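You operate a simulated robot arm through the tools that you are given. There is no shell and no other tool.

You run a simulated robot arm. Do the job below in one go: nothing can be reset, and whatever is moved stays where it is left.

TASK
Start the intercom base on the run sheet's channel, level 3, and call.
Fine: power on first; press the yellow call button last.

Only the result counts: the job must be done as asked and must still hold three seconds after the hand-in. Knocking over, shifting, dropping, spilling or breaking anything else fails it. Flat cloth is picked up by pressing the open fingertips on it (5 to 10 N) and closing them slowly along it; thin cloth reads only 2 to 8 mm in the jaws.

THE ROBOT
A 7-joint arm with a two-finger gripper, fixed in place. Base frame: the origin is at the foot of the arm, x ahead of it, y to its left, z up. Units: mm, degrees, N and s.
With the tool pointing down near the work surface it reaches from about 320 to 760 mm from the base axis. Its first joint turns from -166.0 to 166.0 degrees. Payload 1.71 kg.
Tool frame: the origin (TCP) lies between the finger pads and is the grasp point; the fingertips stand 20 mm ahead of it; z points along the fingers, y is the line along which they close. Largest opening 96 mm; the body of the gripper starts 113 mm behind the TCP.
Orientation is that of the tool frame in the base frame, as [roll, pitch, yaw] about the fixed x, y, z axes, in that order (R = Rz(yaw) Ry(pitch) Rx(roll)). With the fingers straight down and closing along the base's y, the tool's x points along the base's -x, its y along +y and its z along -z.

THE INTERFACE
- The arm moves only by the tool servo_tool. Its argument "motion" is a list of rows, each an object (a shift or turn left out is 0, a gripper value left out holds the last) with "turn": the turn, a rotation vector about the base's x, y, z in degrees, a list of three; "linear": the shift along the base's x, y, z in mm, a list of three; "fingers": the closure in counts, from 0 (fully open) to 255 (shut). In form: [{"turn": [wx, wy, wz], "linear": [dx, dy, dz], "fingers": fingers}, ...]. A call has 1 to 20 rows; each row shifts and turns the commanded pose from where the row before left it. Each row takes 0.2 s and may step no farther than 50 mm and 8.6 degrees from the row before; otherwise, or with a gripper value out of range, the whole call is refused. A pose out of reach is approached as far as the arm can. The call stops where the force on the tool passes 40 N (or 10 N more than at its start, if that is more) or the arm is blocked; 0.2 s more then pass. The fingers move at their own pace (about 153 mm/s each) and stop on an object; they squeeze with about 33 N. The grip force told is the motor's: it shows also when the fingers shut on nothing. Time passes only in rows, and 0.2 s behind the last, so rows that do not move let the fingers close. It gives the time, the measured TCP pose, the force on the tool (base axes), the opening and the grip force at its end, in the units of the frame above (readings bear some noise), with the torque about the TCP (base axes, N m) and any sound that the robot's microphone picked up.
- Cameras (640 x 400 px; columns grow to the right, rows downward): "scene" is fixed at [400.6, -501, 1578.6]; the picture's right is [0.98, -0.19, 0.00], its down [-0.11, -0.58, -0.80] and it looks along [0.15, 0.79, -0.60] (base axes); focal length 309 px, centre (320, 200). "wrist" rides on the gripper at [66, 14, -145] in the tool frame; the picture's right is [-0.21, 0.98, 0.00], its down [-0.88, -0.18, -0.45] and it looks along [-0.44, -0.09, 0.90] (tool axes); focal length 275 px, centre (320, 200).
- camera(camera): a new picture of that camera. No time passes.
- move_column(by): slides the trunk up (or, below 0, down) by that many mm; the arm rides with it, the base frame stays. It gives what a move gives, with no picture.
- point_at(camera, pixels): there is no depth. For up to 12 entries [column, row, z] of the newest picture of that camera ("zoom" is the newest enlarged one), the place [x, y] in the base frame at which the ray of that pixel passes the height z, good to about 2 mm. No time passes.
- close_up(camera, box): a new picture of the part [left, top, right, bottom] of that camera's present view, enlarged. No time passes.
- hand_in(): hands the job in; it is judged then, once.

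Open the gripper and draw the arm clear of the work before you hand the job in, unless the task says otherwise.

The tools are called after "Call:" as a command line: name --argument value ..., lists and objects as JSON in quotes. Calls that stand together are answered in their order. servo_tool: Moves the arm, as the interface text tells. Its arguments: {"type":"object","properties":{"motion":{"type":"array"}},"required":["motion"]} The other tools are called the same way: move_column (by) slides the trunk up or down; camera (camera) takes a picture; point_at (camera, pixels) gives the place at which the rays of pixels pass given heights; close_up (camera, box) takes an enlarged picture of a part of a camera's view; hand_in () hands the job in.

At the start:

```text
t: 0.0
tcp_pos: [508.4, 148.9, 1201.0]
tool_rot: [-180.0, -0.2, 179.9]
force: [-1.0, 0.5, 0.1]
moment: [-0.01, 0.01, -0.04]
finger_gap: 96.0
grip_force: 0.1
trunk travel left (down, up): [-225.0, 161.0]
```

scene: 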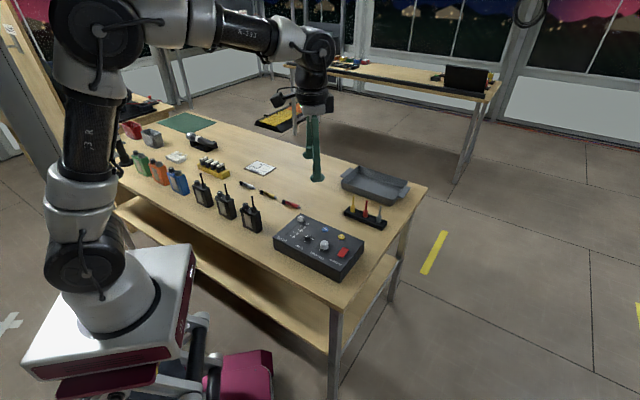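
wrist: 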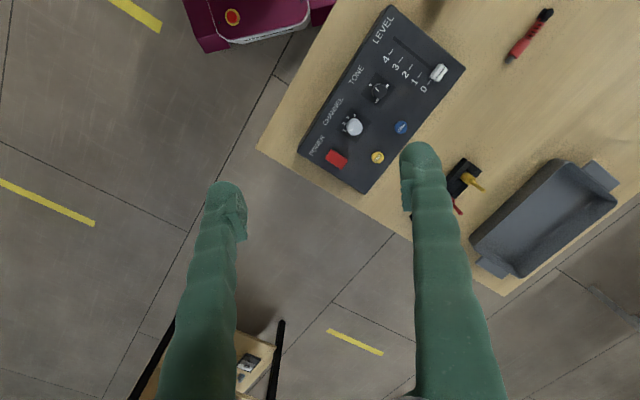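

The scene picture shows the intercom base around (320,245), and there's a card at (260,168) that may be the run sheet. I'll take enlarged views of both.

Call:
close_up --camera "scene" --box '[265, 205, 375, 285]'

Call:
close_up --camera "scene" --box '[235, 150, 295, 188]'

Call:
close_up --camera "wrist" --box '[280, 0, 480, 200]'

Call:
close_up --camera "scene" --box '[100, 90, 300, 240]'

```text
5.00 times, centred on (320, 245) of scene
```

zoom: 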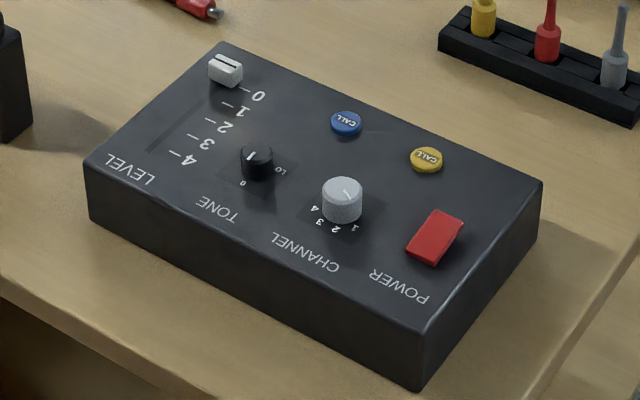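

```text
10.53 times, centred on (265, 169) of scene
```

zoom: 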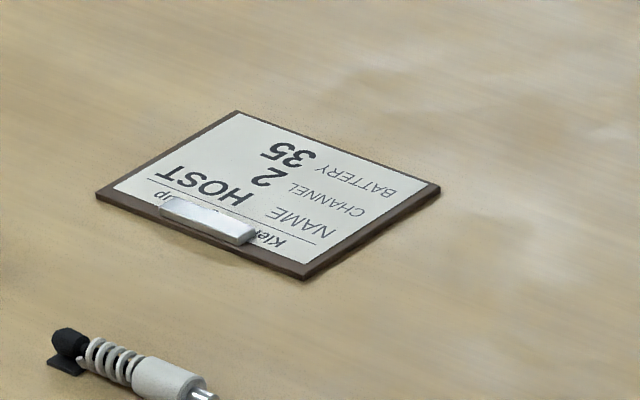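

```text
2.00 times, centred on (380, 100) of wrist
```

zoom: 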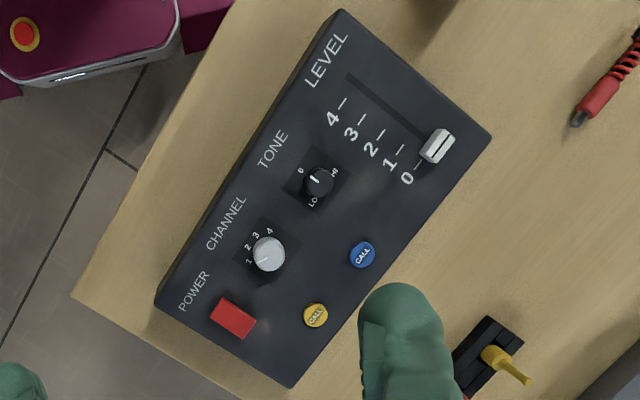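

```text
2.67 times, centred on (200, 165) of scene
```

zoom: 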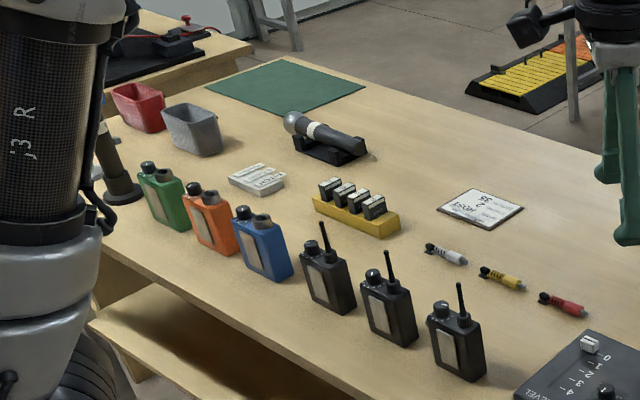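

The card near (260,168) reads NAME HOST, CHANNEL 2, BATTERY 35. I'll check the other items for competing sheets and zoom tighter on the card and the console.

Call:
close_up --camera "scene" --box '[160, 145, 192, 167]'

Call:
close_up --camera "scene" --box '[244, 158, 280, 180]'

Call:
close_up --camera "scene" --box '[310, 225, 365, 265]'

Call:
close_up --camera "scene" --box '[0, 10, 60, 60]'

```text
16.00 times, centred on (176, 156) of scene
```

zoom: 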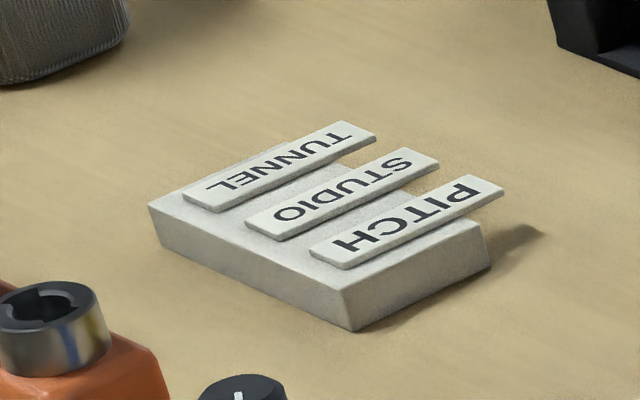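

```text
16.00 times, centred on (262, 169) of scene
```

zoom: 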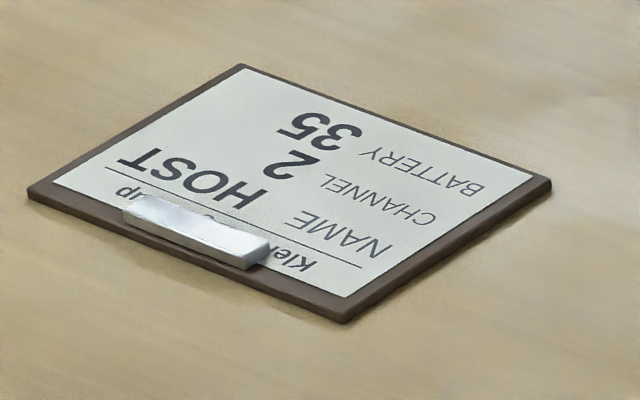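

```text
10.00 times, centred on (338, 245) of scene
```

zoom: 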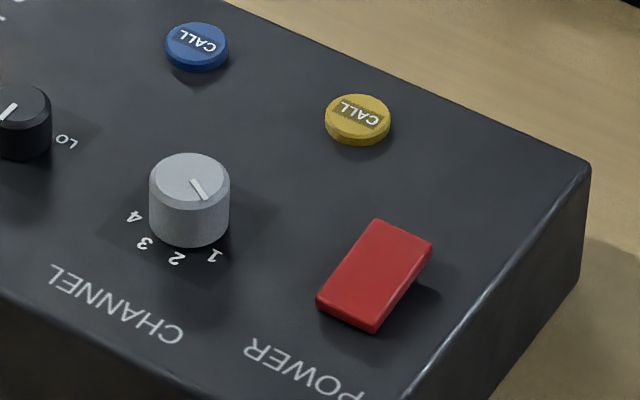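

```text
8.00 times, centred on (30, 35) of scene
```

zoom: 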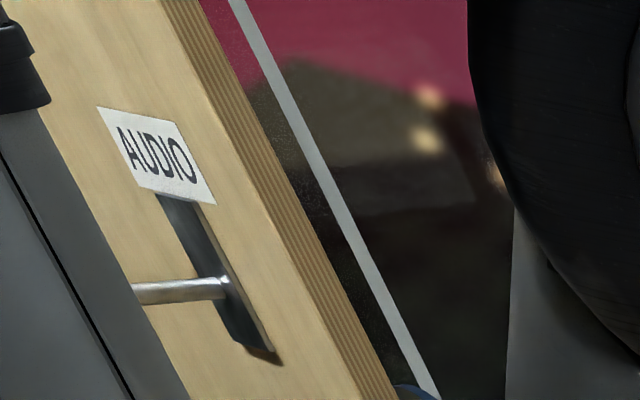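

The run sheet says channel 2. Now I triangulate the console: the yellow button is at scene (341.8,236.8) and wrist (378,157.5), the blue one at scene (325.7,229.6) and wrist (401,127). I'll query their rays at several heights.

Call:
point_at --camera "scene" --pixels '[[341.8, 236.8, 700], [341.8, 236.8, 800], [341.8, 236.8, 900], [325.7, 229.6, 700], [325.7, 229.6, 800], [325.7, 229.6, 900]]'

Call:
point_at --camera "wrist" --pixels '[[378, 157.5, 700], [378, 157.5, 800], [378, 157.5, 900], [401, 127, 700], [401, 127, 800], [401, 127, 900]]'

```text
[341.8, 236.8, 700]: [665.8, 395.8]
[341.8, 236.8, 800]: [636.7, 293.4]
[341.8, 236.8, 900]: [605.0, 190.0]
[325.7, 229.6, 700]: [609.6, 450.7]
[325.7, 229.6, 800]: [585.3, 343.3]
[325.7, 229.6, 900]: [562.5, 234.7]
```

```text
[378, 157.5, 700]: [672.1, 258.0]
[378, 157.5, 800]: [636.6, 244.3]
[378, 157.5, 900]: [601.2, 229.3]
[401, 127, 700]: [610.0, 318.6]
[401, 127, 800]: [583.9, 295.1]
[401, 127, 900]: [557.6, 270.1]
```

Triangulation puts the console top at about z 855, with the yellow button near (618,236) and the blue near (570,281). I'll move to a closer viewing pose, about (602,258,1010), for a sharper wrist picture.

Call:
servo_tool --motion '[{"linear": [15.6, 18.2, -31.8]}, {"linear": [15.6, 18.2, -31.8]}, {"linear": [15.6, 18.2, -31.8]}, {"linear": [15.6, 18.2, -31.8]}, {"linear": [15.6, 18.2, -31.8]}, {"linear": [15.6, 18.2, -31.8]}, {}]'

Call:
camera --camera "wrist"

Call:
close_up --camera "wrist" --box '[200, 0, 440, 180]'

```text
t: 1.6
tcp_pos: [585.6, 256.6, 1017.5]
tool_rot: [-179.9, 0.9, 180.0]
force: [0.0, 0.8, 0.1]
moment: [-0.02, 0.01, -0.02]
finger_gap: 95.9
grip_force: 0.1
trunk travel left (down, up): [-225.0, 161.0]
```

```text
taken
```

wrist: 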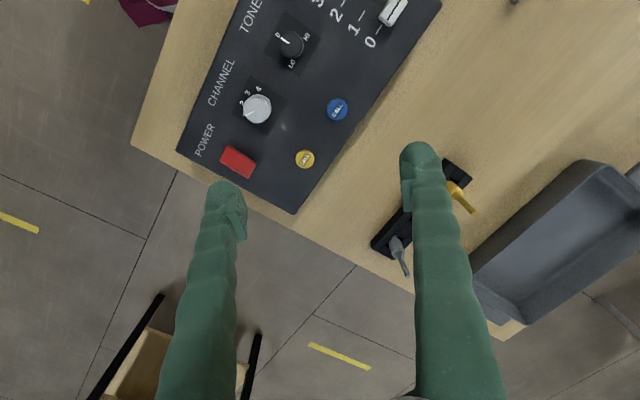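

```text
2.22 times, centred on (320, 90) of wrist
```

zoom: 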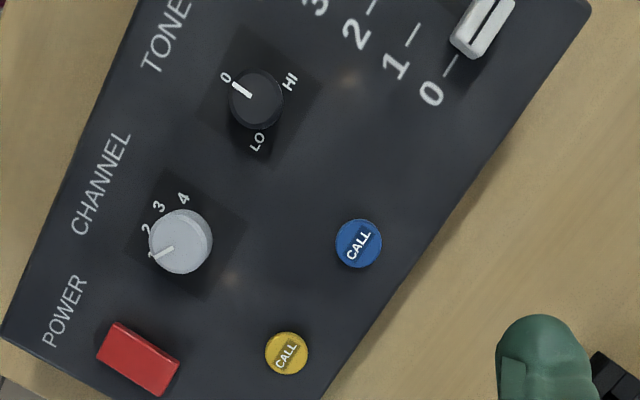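

The measured x (585.6) lags the commanded 602 by about 16 mm, so I'll wait a couple of still rows to see whether the arm settles or is at its reach limit.

Call:
servo_tool --motion '[{}, {}, {}]'

```text
t: 2.4
tcp_pos: [586.1, 256.8, 1017.5]
tool_rot: [-179.9, 0.8, -180.0]
force: [0.6, 0.7, 0.0]
moment: [-0.03, -0.01, -0.01]
finger_gap: 96.0
grip_force: 0.1
trunk travel left (down, up): [-225.0, 161.0]
```

The arm is settled, so it's at the edge of its reach at this height; lower down it should reach further. I'll take coordinates from this zoom: yellow (287,354), blue (358,243), knob (181,241), tone (256,99), red (138,358), slider (483,28), plus heights for triangulation.

Call:
point_at --camera "zoom" --pixels '[[287, 354, 855], [287, 354, 830], [358, 243, 855], [181, 241, 855], [181, 241, 870], [256, 99, 865], [138, 358, 855], [483, 28, 860], [3, 335, 850], [585, 5, 850], [323, 398, 850], [149, 257, 850]]'

Call:
close_up --camera "scene" --box '[265, 205, 375, 285]'

```text
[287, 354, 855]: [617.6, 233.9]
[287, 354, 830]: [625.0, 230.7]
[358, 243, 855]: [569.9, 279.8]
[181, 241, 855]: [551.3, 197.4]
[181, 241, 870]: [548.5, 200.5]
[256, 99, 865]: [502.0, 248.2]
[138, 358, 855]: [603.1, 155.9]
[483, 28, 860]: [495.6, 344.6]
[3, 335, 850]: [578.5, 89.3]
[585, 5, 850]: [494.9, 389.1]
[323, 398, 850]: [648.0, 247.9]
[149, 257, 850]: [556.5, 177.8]
```

```text
5.00 times, centred on (320, 245) of scene
```

zoom: 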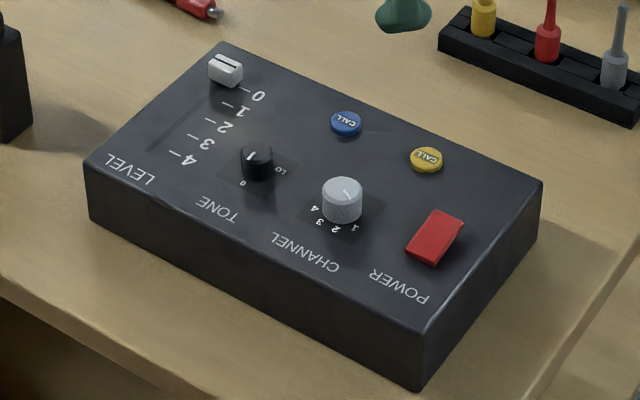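

The console's long axis runs about 137° (POWER toward LEVEL), and its slider goes from back (0) to front (4). I'll lower and shift over the power and channel area for a closer look, with the fingertips staying above z 890.

Call:
servo_tool --motion '[{"linear": [4, -22.5, -25]}, {"linear": [4, -22.5, -25]}, {"linear": [4, -22.5, -25]}, {"linear": [4, -22.5, -25]}, {}, {}]'

Call:
camera --camera "wrist"

Call:
close_up --camera "wrist" --box '[240, 20, 400, 120]'

```text
t: 3.8
tcp_pos: [602.3, 166.6, 916.4]
tool_rot: [180.0, 0.7, -180.0]
force: [0.3, -0.7, -1.1]
moment: [0.0, 0.0, 0.0]
finger_gap: 96.1
grip_force: 0.1
trunk travel left (down, up): [-225.0, 161.0]
```

```text
taken
```

wrist: 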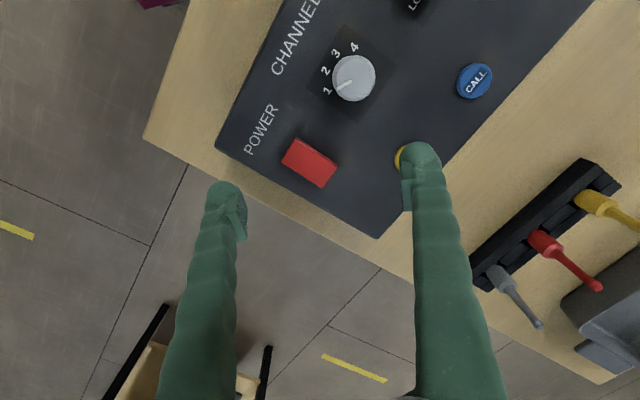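

```text
4.00 times, centred on (320, 70) of wrist
```

zoom: 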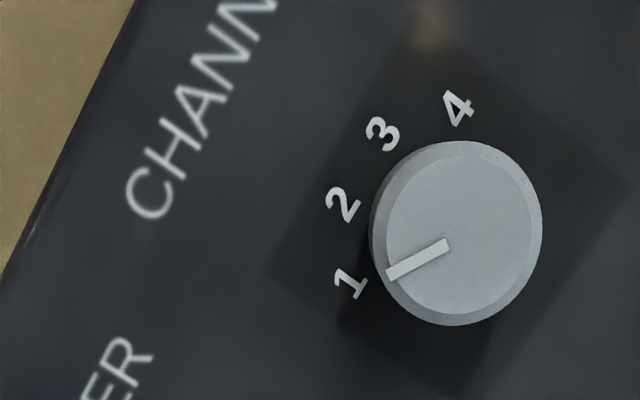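

The wrist zoom shows the knob pointer at "1" (line from (388,275) to (448,242)), and the commanded pose now follows correctly. I'll triangulate knob height and label angles.

Call:
point_at --camera "zoom" --pixels '[[463, 235, 855], [463, 235, 865], [463, 235, 875], [463, 235, 885], [350, 283, 850], [343, 205, 850], [382, 133, 850], [458, 108, 850], [388, 275, 870], [448, 242, 870], [385, 235, 870], [541, 235, 870]]'

Call:
point_at --camera "scene" --pixels '[[325, 242.2, 855], [325, 242.2, 865], [325, 242.2, 875], [325, 242.2, 885]]'

Call:
close_up --camera "wrist" --box '[230, 110, 390, 210]'

Call:
close_up --camera "scene" --box '[332, 230, 364, 262]'

```text
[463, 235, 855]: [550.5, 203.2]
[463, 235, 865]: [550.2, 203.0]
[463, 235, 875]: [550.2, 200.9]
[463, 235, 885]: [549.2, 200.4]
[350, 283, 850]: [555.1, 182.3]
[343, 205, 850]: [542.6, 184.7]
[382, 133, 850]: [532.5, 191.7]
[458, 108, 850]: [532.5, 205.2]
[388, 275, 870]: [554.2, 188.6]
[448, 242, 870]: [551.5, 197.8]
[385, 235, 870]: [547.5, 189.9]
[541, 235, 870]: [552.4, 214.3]
```

```text
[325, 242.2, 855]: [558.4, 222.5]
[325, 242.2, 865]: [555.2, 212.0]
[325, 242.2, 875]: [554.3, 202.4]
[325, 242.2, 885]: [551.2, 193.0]
```

```text
4.00 times, centred on (310, 160) of wrist
```

zoom: 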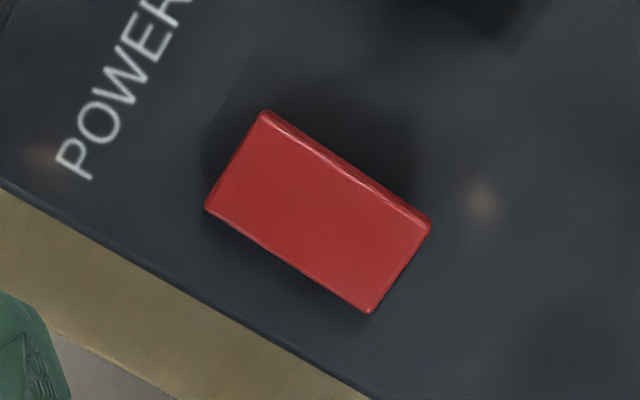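

```text
12.50 times, centred on (348, 246) of scene
```

zoom: 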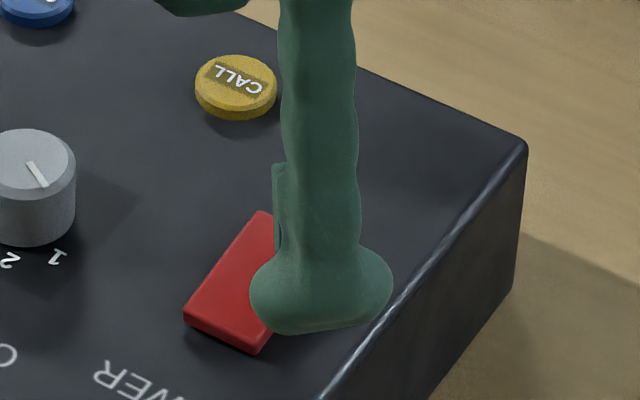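

Knob top is near (550.5,201) at z≈876, with labels spaced 40° (1 at about −75°, 2 at about −115°). Now I'll triangulate the corners of the red power slab, to see which end is raised, and the panel height.

Call:
point_at --camera "wrist" --pixels '[[337.5, 165.5, 850], [337.5, 165.5, 870], [322, 188, 850], [322, 188, 870], [296.2, 137.5, 850], [296.2, 137.5, 870], [281.2, 162, 850], [281.2, 162, 870], [327.5, 90.75, 840], [327.5, 90.75, 860]]'

Call:
point_at --camera "scene" --pixels '[[343.8, 247.0, 850], [343.8, 247.0, 870], [349.2, 249.3, 850], [349.2, 249.3, 870], [337.7, 254.7, 850], [337.7, 254.7, 870], [343.7, 257.8, 850], [343.7, 257.8, 870], [326.96, 250.56, 840], [326.96, 250.56, 860]]'

```text
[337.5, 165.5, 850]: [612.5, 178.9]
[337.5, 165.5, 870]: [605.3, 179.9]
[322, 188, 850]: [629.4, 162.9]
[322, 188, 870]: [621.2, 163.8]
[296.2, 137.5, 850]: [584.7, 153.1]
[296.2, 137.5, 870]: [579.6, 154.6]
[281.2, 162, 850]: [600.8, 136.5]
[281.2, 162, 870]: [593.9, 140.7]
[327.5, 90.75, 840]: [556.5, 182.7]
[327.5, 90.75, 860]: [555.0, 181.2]
```

```text
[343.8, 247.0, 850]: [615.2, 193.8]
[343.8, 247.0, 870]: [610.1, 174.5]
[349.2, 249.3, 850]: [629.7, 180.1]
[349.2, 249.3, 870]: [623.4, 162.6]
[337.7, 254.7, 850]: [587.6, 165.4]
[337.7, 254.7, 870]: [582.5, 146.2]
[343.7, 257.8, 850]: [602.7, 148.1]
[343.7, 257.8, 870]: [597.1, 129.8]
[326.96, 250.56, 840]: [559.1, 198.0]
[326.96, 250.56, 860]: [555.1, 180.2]
```

Corner triangulation shows the slab's back end raised (z≈867) versus its front (z≈861), so it's a rocker to be pressed at the back end near (612,168). I'll close the fingers and turn the tool −44° to line up with the console while moving above that point.

Call:
servo_tool --motion '[{"turn": [0, 0, -7.4], "linear": [1.6, 0.3, 0], "fingers": 255}, {"turn": [0, 0, -7.4], "linear": [1.6, 0.3, 0]}, {"turn": [0, 0, -7.4], "linear": [1.6, 0.3, 0]}, {"turn": [0, 0, -7.4], "linear": [1.6, 0.3, 0]}, {"turn": [0, 0, -7.4], "linear": [1.6, 0.3, 0]}, {"turn": [0, 0, -7.4], "linear": [1.3, 0.2, 0]}, {}, {}]'

Call:
camera --camera "wrist"

Call:
close_up --camera "scene" --box '[300, 205, 380, 265]'

```text
t: 5.6
tcp_pos: [609.1, 171.2, 917.5]
tool_rot: [-179.9, 0.8, 135.6]
force: [0.0, -0.3, -0.2]
moment: [-0.02, -0.02, 0.03]
finger_gap: 0.1
grip_force: 29.7
trunk travel left (down, up): [-225.0, 161.0]
```

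```text
taken
```

wrist: 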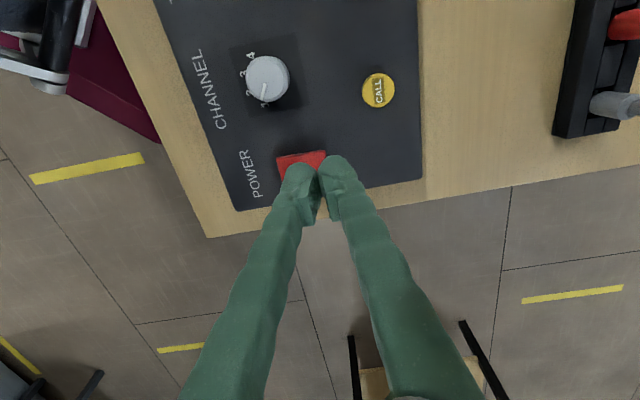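

```text
6.67 times, centred on (340, 235) of scene
```

zoom: 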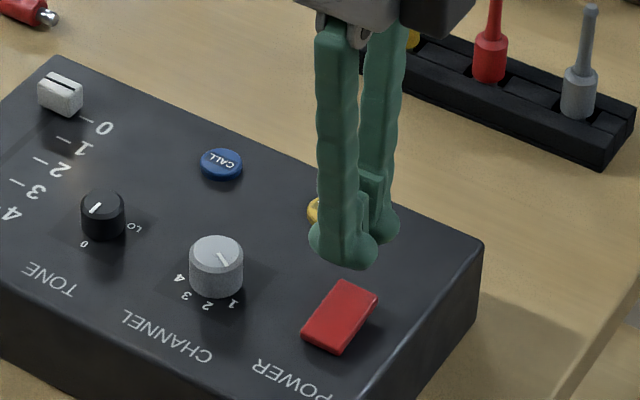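

The TCP reads (609.1,171.2), about 3 mm off target, so I'll correct and come down to tip height about 873, just above the rocker's raised end.

Call:
servo_tool --motion '[{"linear": [1, -1, -6]}, {"linear": [1, -1, -6]}, {"linear": [0.5, -0.9, -6]}, {"linear": [0, 0, -6]}, {}, {}]'

Call:
camera --camera "wrist"

Call:
close_up --camera "scene" --box '[310, 215, 374, 255]'

```text
t: 7.0
tcp_pos: [611.3, 166.8, 894.0]
tool_rot: [-179.9, 0.8, 135.6]
force: [-0.9, 0.2, 0.0]
moment: [0.01, 0.01, -0.03]
finger_gap: 0.2
grip_force: 29.8
trunk travel left (down, up): [-225.0, 161.0]
```

```text
taken
```

wrist: 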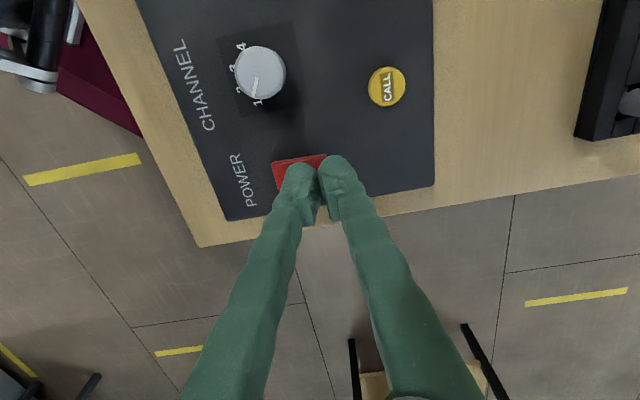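

```text
10.00 times, centred on (342, 235) of scene
```

zoom: 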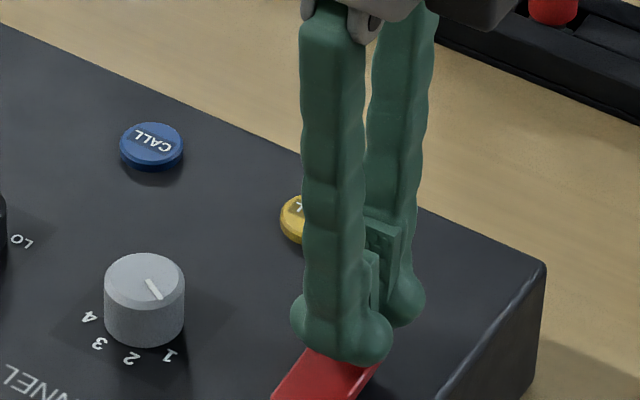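

I'll check where the fingertips actually are in the scene zoom (front tip near (342,345), back tip near (405,312)) against their heights, to confirm alignment over the rocker's back end.

Call:
point_at --camera "zoom" --pixels '[[342, 345, 877], [405, 312, 877], [374, 328, 874], [338, 320, 867], [392, 343, 867], [330, 390, 862]]'

Call:
close_up --camera "wrist" --box '[240, 120, 400, 220]'

```text
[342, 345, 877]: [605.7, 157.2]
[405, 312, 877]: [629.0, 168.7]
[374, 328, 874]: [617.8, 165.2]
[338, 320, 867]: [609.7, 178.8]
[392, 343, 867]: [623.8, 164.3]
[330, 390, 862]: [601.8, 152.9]
```

```text
4.00 times, centred on (320, 170) of wrist
```

zoom: 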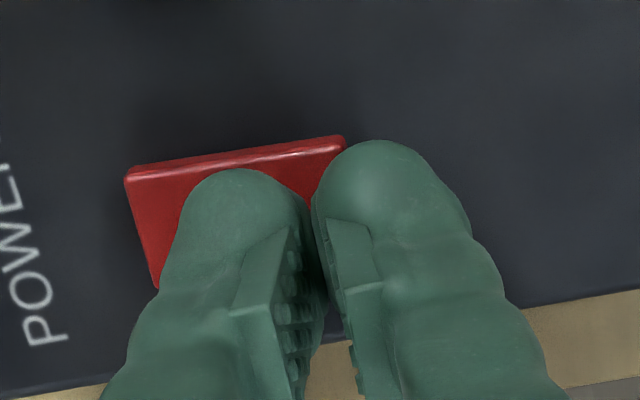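

The wrist zoom shows the finger gap about 4 mm inside the rocker's back end, so the front finger is too near the pivot. I'll shift about 6 mm toward the back and step down gently.

Call:
servo_tool --motion '[{"linear": [2.1, 2.1, 0]}, {"linear": [2.1, 2.1, 0]}, {"linear": [0, 0, -2]}, {"linear": [0, 0, -2]}, {"linear": [0, 0, -1]}, {}]'

Call:
close_up --camera "wrist" --box '[240, 120, 400, 220]'

```text
t: 8.4
tcp_pos: [616.6, 171.1, 888.1]
tool_rot: [180.0, 0.8, 135.5]
force: [0.3, -0.4, 0.3]
moment: [0.01, 0.01, 0.0]
finger_gap: 0.0
grip_force: 29.6
trunk travel left (down, up): [-225.0, 161.0]
```

```text
4.00 times, centred on (320, 170) of wrist
```

zoom: 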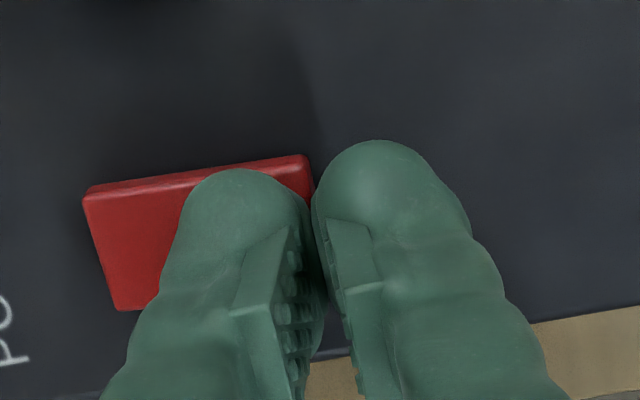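

Now the front finger sits squarely over the raised back half of the rocker with no contact yet. I'll press down in 1 mm steps.

Call:
servo_tool --motion '[{"linear": [0, 0, -1]}, {"linear": [0, 0, -1]}, {"linear": [0, 0, -1]}, {"linear": [0, 0, -1]}, {}]'

```text
t: 9.6
tcp_pos: [615.8, 168.2, 885.6]
tool_rot: [-179.9, 0.9, 135.7]
force: [0.6, 1.3, 3.8]
moment: [0.02, -0.01, -0.05]
finger_gap: 0.0
grip_force: 28.8
trunk travel left (down, up): [-225.0, 161.0]
heard: click
```

A click was heard at about 4 N of force. I'll lift off and look at the rocker's state.

Call:
servo_tool --motion '[{"linear": [0, 0, 5]}, {"linear": [0, 0, 10]}, {"linear": [0, 0, 20]}, {"linear": [-15, 15, 15]}, {"linear": [-15, 15, 0]}, {"linear": [-15, 15, 0]}, {}]'

Call:
close_up --camera "scene" --box '[310, 225, 374, 265]'

Call:
camera --camera "wrist"

```text
t: 11.2
tcp_pos: [569.5, 216.6, 934.5]
tool_rot: [-179.9, 0.8, 135.6]
force: [0.8, 0.0, -0.1]
moment: [0.04, 0.03, 0.02]
finger_gap: 0.1
grip_force: 29.7
trunk travel left (down, up): [-225.0, 161.0]
```

```text
10.00 times, centred on (342, 245) of scene
```

zoom: 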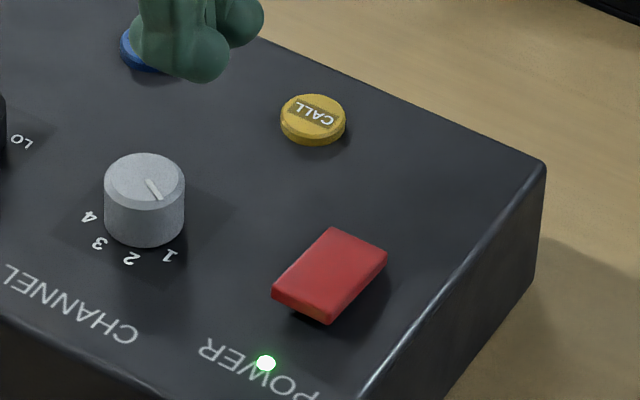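

```text
taken
```

wrist: 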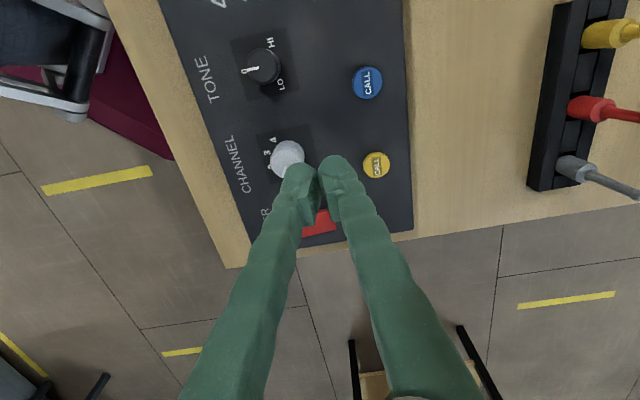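

The green LED is lit and the rocker is tipped to ON. Next I open the jaws to about 56 mm, turn +20°, and move above the channel knob at (550.5,201).

Call:
servo_tool --motion '[{"turn": [0, 0, 7], "linear": [-6.3, -5.2, 0], "fingers": 106}, {"turn": [0, 0, 7], "linear": [-6.3, -5.2, 0]}, {"turn": [0, 0, 6], "linear": [-6.4, -5.2, 0]}, {"linear": [0, 0, -10]}, {}, {}]'

Call:
camera --camera "wrist"

Call:
close_up --camera "wrist" --box '[240, 110, 400, 210]'

Call:
close_up --camera "scene" --box '[295, 220, 359, 260]'

```text
t: 12.6
tcp_pos: [553.4, 199.3, 925.7]
tool_rot: [-180.0, 0.7, 155.6]
force: [0.1, -0.1, -0.1]
moment: [-0.01, -0.02, -0.02]
finger_gap: 56.0
grip_force: 0.1
trunk travel left (down, up): [-225.0, 161.0]
```

```text
taken
```

wrist: 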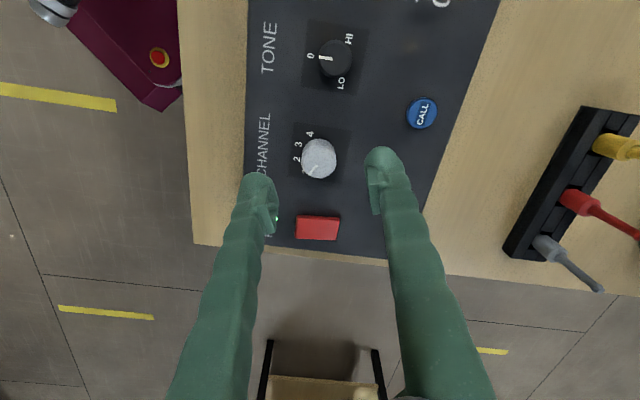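

```text
4.00 times, centred on (320, 160) of wrist
```

zoom: 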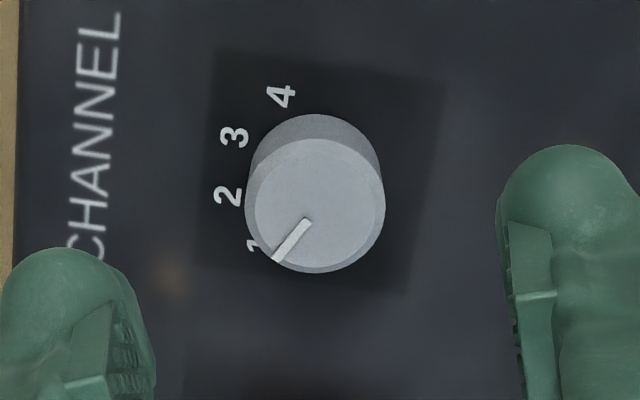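

```text
10.00 times, centred on (327, 240) of scene
```

zoom: 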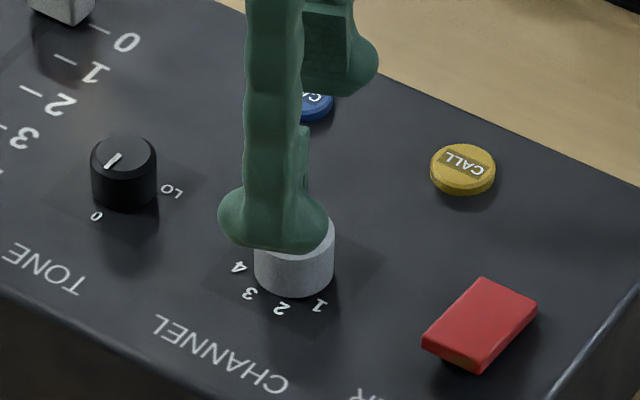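

From the wrist zoom the knob's top circle is centred at (315,205), i.e. full-image (318.75,161.25). I'll get its base coordinates to centre the jaws.

Call:
point_at --camera "wrist" --pixels '[[318.75, 161.25, 872], [318.75, 161.25, 877], [318.75, 161.25, 882], [302.5, 161.25, 877], [335, 161.25, 877], [316, 154, 857]]'

```text
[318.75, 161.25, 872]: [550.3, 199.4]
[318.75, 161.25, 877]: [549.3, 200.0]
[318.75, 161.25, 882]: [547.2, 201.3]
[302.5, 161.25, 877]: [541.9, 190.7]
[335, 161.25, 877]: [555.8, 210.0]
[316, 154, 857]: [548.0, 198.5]
```

The knob centre is about (550,200.5). I'll centre the jaws and descend to TCP z≈887 (tips about 867, around the knob's upper half), then check.

Call:
servo_tool --motion '[{"linear": [-1.7, 0.6, -10]}, {"linear": [-1.7, 0.6, -10]}, {"linear": [0, 0, -10]}, {"linear": [0, 0, -8.5]}, {}, {}]'

Call:
camera --camera "wrist"

Call:
close_up --camera "wrist" --box '[240, 110, 400, 210]'

Call:
close_up --camera "scene" --box '[295, 220, 359, 260]'

```text
t: 14.0
tcp_pos: [547.2, 198.3, 887.1]
tool_rot: [-179.9, 0.8, 155.6]
force: [0.4, 0.6, -0.2]
moment: [0.03, -0.02, 0.03]
finger_gap: 56.2
grip_force: 0.0
trunk travel left (down, up): [-225.0, 161.0]
```

```text
taken
```

wrist: 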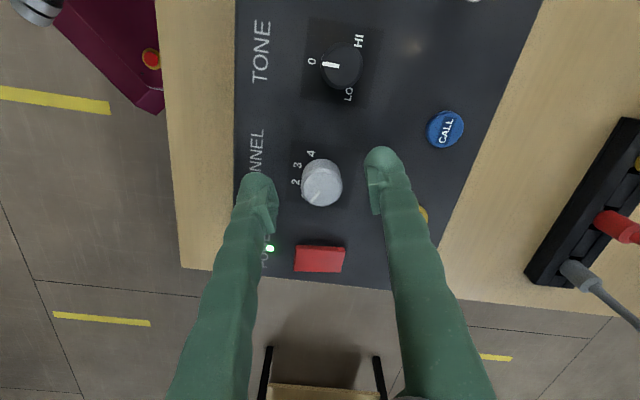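

```text
4.00 times, centred on (320, 160) of wrist
```

zoom: 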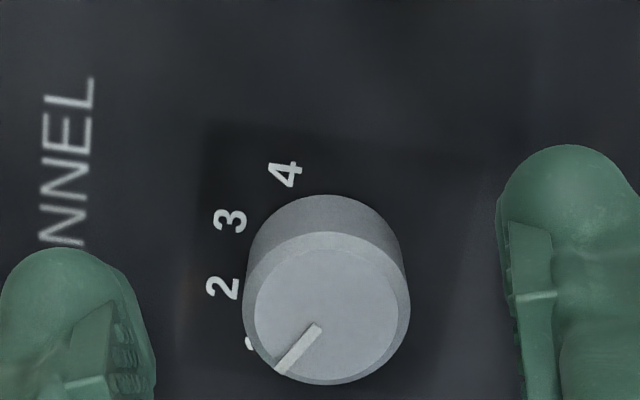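

```text
10.00 times, centred on (327, 240) of scene
```

zoom: 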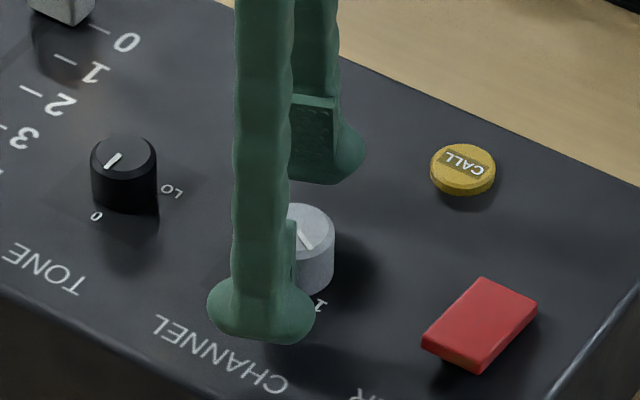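

The jaws straddle the knob. To centre precisely I'll compare the knob's position in this wrist picture (full-image (320.5,187.5)) with the measured TCP.

Call:
point_at --camera "wrist" --pixels '[[320.5, 187.5, 877], [320, 192, 887], [320.5, 187.5, 872], [300, 187.5, 877], [341.5, 187.5, 877]]'

Call:
servo_tool --motion '[{}]'

```text
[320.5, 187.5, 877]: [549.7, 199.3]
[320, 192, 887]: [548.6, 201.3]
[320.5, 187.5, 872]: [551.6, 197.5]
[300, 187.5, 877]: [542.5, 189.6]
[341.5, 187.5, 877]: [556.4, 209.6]
```

```text
t: 14.4
tcp_pos: [547.8, 199.4, 887.2]
tool_rot: [180.0, 0.8, 155.6]
force: [-0.4, -0.4, -0.4]
moment: [-0.02, -0.01, 0.0]
finger_gap: 56.1
grip_force: 0.0
trunk travel left (down, up): [-225.0, 161.0]
```

Alignment along the closing line is within about 1 mm. I'll nudge slightly, lower 3 mm, and close slowly to about 29 mm to check for any one-sided contact.

Call:
servo_tool --motion '[{"linear": [1.2, -0.4, -3], "fingers": 130}, {"fingers": 150}, {"fingers": 165}, {"fingers": 175}, {"fingers": 178}, {}]'

Call:
close_up --camera "wrist" --box '[240, 110, 400, 210]'

Call:
close_up --camera "scene" --box '[295, 220, 359, 260]'

```text
t: 15.8
tcp_pos: [549.0, 198.9, 883.6]
tool_rot: [179.9, 0.8, 155.6]
force: [0.5, -0.7, 1.1]
moment: [-0.01, 0.0, 0.0]
finger_gap: 28.9
grip_force: 0.1
trunk travel left (down, up): [-225.0, 161.0]
```

```text
4.00 times, centred on (320, 160) of wrist
```

zoom: 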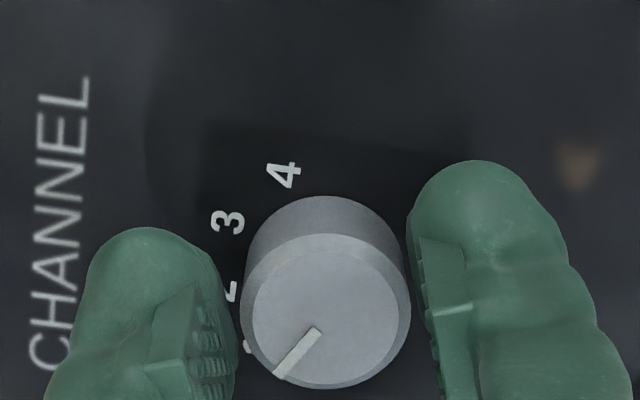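

```text
10.00 times, centred on (327, 240) of scene
```

zoom: 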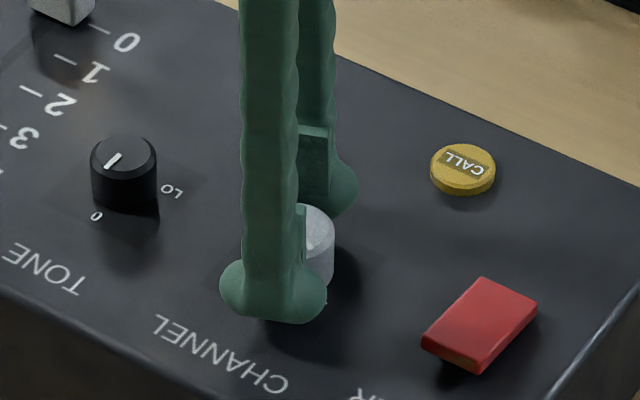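

The gap is 28.9 mm with the knob centred between the pads and no contact. I'll close gently onto the knob.

Call:
servo_tool --motion '[{"fingers": 182}, {"fingers": 186}, {"fingers": 190}, {"fingers": 194}, {"fingers": 200}, {}]'

Call:
close_up --camera "wrist" --box '[240, 110, 400, 210]'

```text
t: 17.2
tcp_pos: [549.4, 199.1, 883.7]
tool_rot: [180.0, 0.7, 155.6]
force: [3.0, 3.9, -0.5]
moment: [0.07, -0.03, 0.01]
finger_gap: 24.9
grip_force: 34.6
trunk travel left (down, up): [-225.0, 161.0]
```

```text
4.00 times, centred on (320, 160) of wrist
```

zoom: 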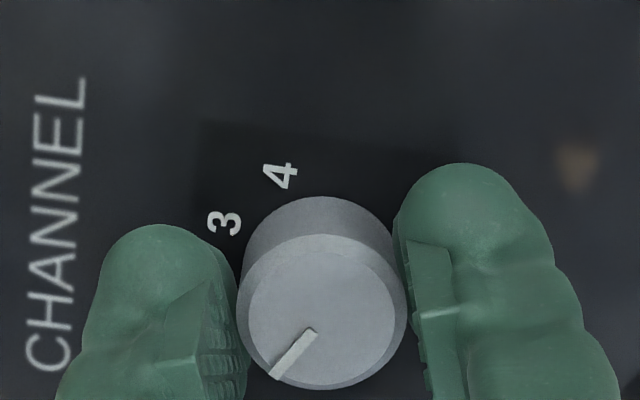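

Gripped at 24.9 mm with only about 5 N of side load. I'll ease 0.5 mm toward the load and start turning clockwise (toward "2"), first −20°.

Call:
servo_tool --motion '[{"linear": [0.3, 0.5, 0]}, {"turn": [0, 0, -5]}, {"turn": [0, 0, -5]}, {"turn": [0, 0, -5]}, {"turn": [0, 0, -5]}, {}]'

Call:
close_up --camera "wrist" --box '[240, 110, 400, 210]'

```text
t: 18.6
tcp_pos: [549.2, 200.9, 883.8]
tool_rot: [-179.9, 0.9, 135.5]
force: [-2.7, -8.7, 4.1]
moment: [-0.14, 0.02, 0.02]
finger_gap: 24.7
grip_force: 35.3
trunk travel left (down, up): [-225.0, 161.0]
```

```text
4.00 times, centred on (320, 160) of wrist
```

zoom: 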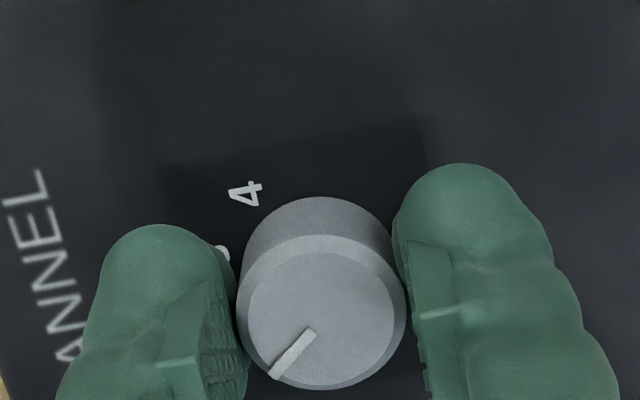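

The knob turns with the jaws (pointer unchanged relative to the gripper). I'll relieve the small side load and turn the remaining −20°.

Call:
servo_tool --motion '[{"linear": [-0.2, -0.8, 0]}, {"turn": [0, 0, -5]}, {"turn": [0, 0, -5]}, {"turn": [0, 0, -5]}, {"turn": [0, 0, -5]}, {}]'

Call:
close_up --camera "wrist" --box '[240, 110, 400, 210]'

Call:
close_up --camera "scene" --box '[295, 220, 359, 260]'

```text
t: 20.0
tcp_pos: [549.3, 200.3, 883.4]
tool_rot: [180.0, 0.9, 115.5]
force: [-1.3, -3.2, 1.0]
moment: [0.0, 0.04, 0.0]
finger_gap: 24.5
grip_force: 34.9
trunk travel left (down, up): [-225.0, 161.0]
```

```text
4.00 times, centred on (320, 160) of wrist
```

zoom: 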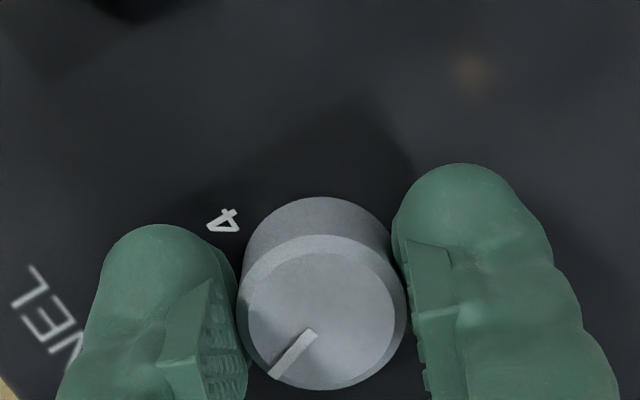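

```text
10.00 times, centred on (327, 240) of scene
```

zoom: 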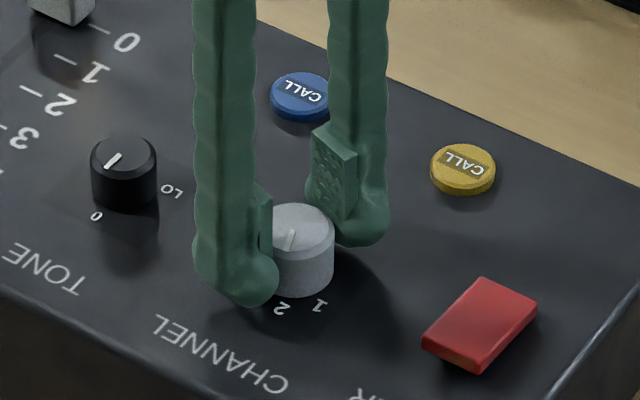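

The pointer now aims at "2" and the console hasn't moved. I'll open the jaws, rise straight up, and check the pointer.

Call:
servo_tool --motion '[{"fingers": 186}, {"fingers": 170}, {"fingers": 130}, {"fingers": 106}, {"linear": [0, 0, 10]}, {"linear": [0, 0, 20]}, {"linear": [0, 0, 20]}, {}, {}]'

Call:
camera --camera "wrist"

Call:
close_up --camera "wrist" --box '[240, 90, 400, 190]'

Call:
close_up --camera "scene" --box '[295, 220, 359, 260]'

```text
t: 22.0
tcp_pos: [549.3, 202.5, 934.1]
tool_rot: [-179.9, 0.8, 115.7]
force: [-0.3, 0.3, 0.0]
moment: [0.02, 0.01, 0.02]
finger_gap: 56.2
grip_force: 0.1
trunk travel left (down, up): [-225.0, 161.0]
```

```text
taken
```

wrist: 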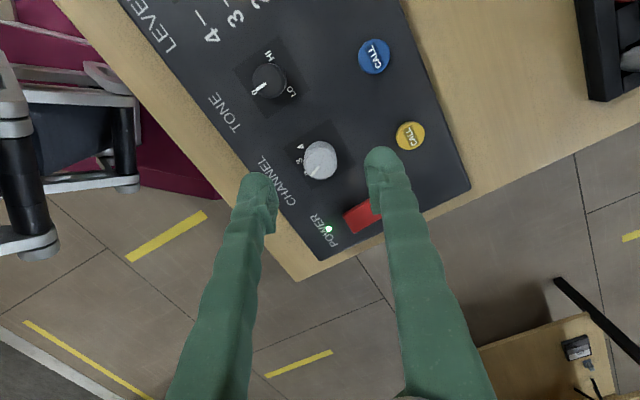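

```text
4.00 times, centred on (320, 140) of wrist
```

zoom: 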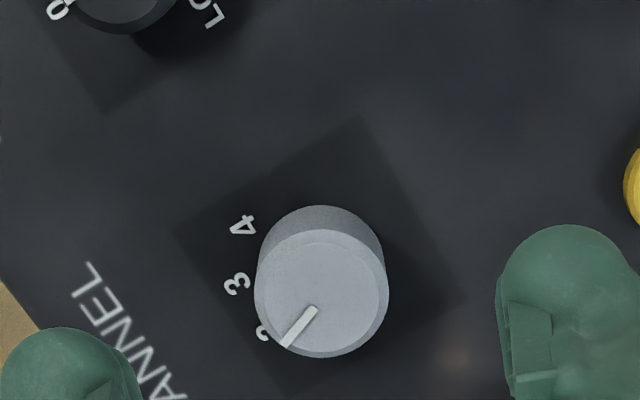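

```text
10.00 times, centred on (327, 240) of scene
```

zoom: 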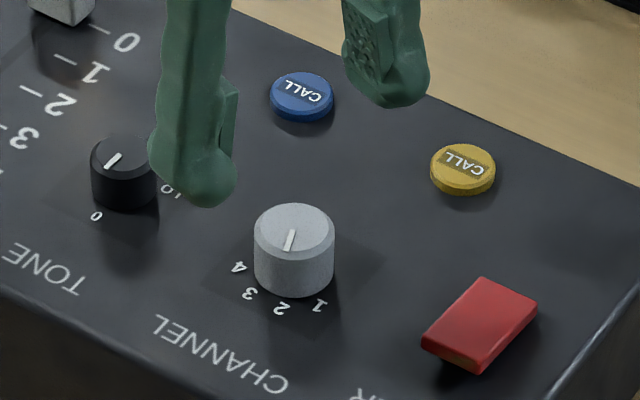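

The pointer now rests at "2". I'll verify its angle numerically from the wrist picture (outer end (311,176), inner end (318,167.5)) and get the level slider area's position.

Call:
point_at --camera "wrist" --pixels '[[311, 176.2, 877], [318, 167.5, 877], [320.5, 163.2, 877], [311, 176.2, 877], [318, 167.5, 877]]'

Call:
close_up --camera "scene" --box '[275, 205, 339, 245]'

```text
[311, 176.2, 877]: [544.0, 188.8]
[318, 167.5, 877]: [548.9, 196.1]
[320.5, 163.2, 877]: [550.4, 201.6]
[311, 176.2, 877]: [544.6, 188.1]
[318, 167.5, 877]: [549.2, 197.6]
```

```text
10.00 times, centred on (307, 225) of scene
```

zoom: 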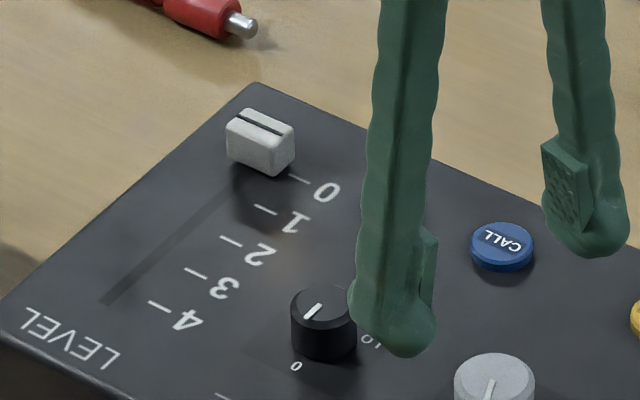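

The pointer angle computes to about −115°, exactly on "2". For the slider I'll locate the ticks 0–4 (zoom (298,180), (265,209), (230,240), (196,272), (159,306)) and the handle in base coordinates.

Call:
point_at --camera "zoom" --pixels '[[298, 180, 857], [265, 209, 857], [230, 240, 857], [196, 272, 857], [159, 306, 857], [261, 123, 872], [240, 113, 872], [282, 133, 872], [105, 302, 857], [261, 165, 857]]'

```text
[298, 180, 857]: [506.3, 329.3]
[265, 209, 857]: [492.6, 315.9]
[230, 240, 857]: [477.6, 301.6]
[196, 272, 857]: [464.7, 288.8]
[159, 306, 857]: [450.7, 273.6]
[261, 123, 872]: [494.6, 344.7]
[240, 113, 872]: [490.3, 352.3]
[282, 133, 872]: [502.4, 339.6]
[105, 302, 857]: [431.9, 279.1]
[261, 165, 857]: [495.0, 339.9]
```

Tick spacing is about 20 mm along ~45°, and the handle sits at 0 near (495,344). I'll turn the tool +20° (closing line along the slide) and move above the handle at safe height for a precise look.

Call:
servo_tool --motion '[{"turn": [0, 0, 5], "linear": [-13.5, 35.5, -2]}, {"turn": [0, 0, 5], "linear": [-13.5, 35.5, -2]}, {"turn": [0, 0, 5], "linear": [-13.5, 35.5, -2]}, {"turn": [0, 0, 5], "linear": [-13.5, 35.5, -2]}, {}, {}]'

Call:
camera --camera "wrist"

Call:
close_up --camera "wrist" --box '[240, 110, 400, 210]'

Call:
close_up --camera "scene" --box '[275, 205, 339, 245]'

```text
t: 23.4
tcp_pos: [494.9, 345.2, 926.9]
tool_rot: [-179.8, 0.8, 135.6]
force: [0.2, -0.5, -0.4]
moment: [0.03, 0.01, 0.02]
finger_gap: 56.1
grip_force: 0.1
trunk travel left (down, up): [-225.0, 161.0]
```

```text
taken
```

wrist: 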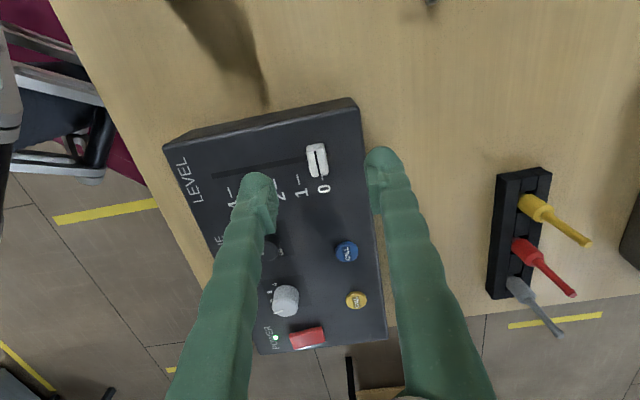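

```text
4.00 times, centred on (320, 160) of wrist
```

zoom: 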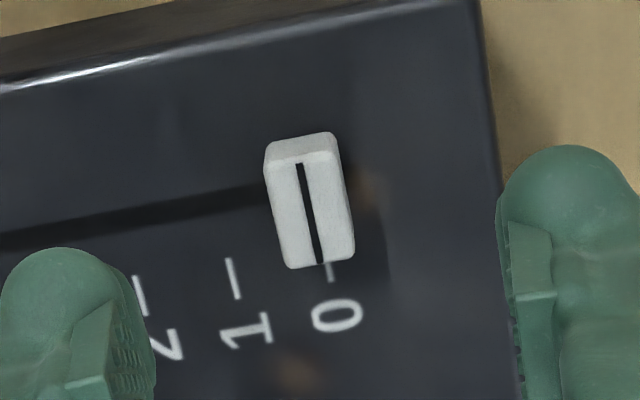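

```text
10.00 times, centred on (307, 225) of scene
```

zoom: 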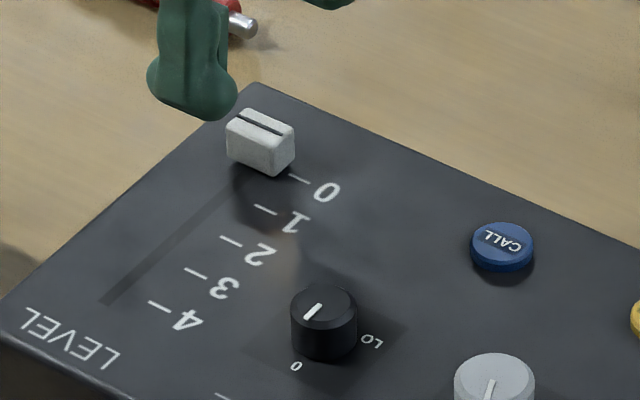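

I'll triangulate the handle's index line centre: wrist zoom (310,213) → (317.5,163.3), scene zoom (261,123) → (301.1,217.3), plus the ticks seen by the wrist camera.

Call:
point_at --camera "wrist" --pixels '[[317.5, 163.3, 860], [317.5, 163.3, 870], [317.5, 163.3, 880], [314.5, 151.5, 870], [320.5, 175.5, 870], [322.8, 178.8, 857], [298, 179.5, 857], [275.5, 184, 857], [306.8, 147.5, 870], [327.5, 176, 870]]'

Call:
point_at --camera "scene" --pixels '[[301.1, 217.3, 860], [301.1, 217.3, 870], [301.1, 217.3, 880]]'

```text
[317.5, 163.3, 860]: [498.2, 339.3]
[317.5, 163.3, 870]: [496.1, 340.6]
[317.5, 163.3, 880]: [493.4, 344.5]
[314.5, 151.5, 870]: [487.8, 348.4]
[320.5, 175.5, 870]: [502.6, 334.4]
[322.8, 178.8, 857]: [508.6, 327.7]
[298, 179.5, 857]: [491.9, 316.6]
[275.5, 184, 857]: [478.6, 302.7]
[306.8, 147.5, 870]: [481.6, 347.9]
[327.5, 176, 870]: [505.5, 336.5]
```

```text
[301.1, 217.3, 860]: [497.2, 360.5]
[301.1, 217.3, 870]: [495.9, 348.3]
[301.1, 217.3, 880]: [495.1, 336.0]
```

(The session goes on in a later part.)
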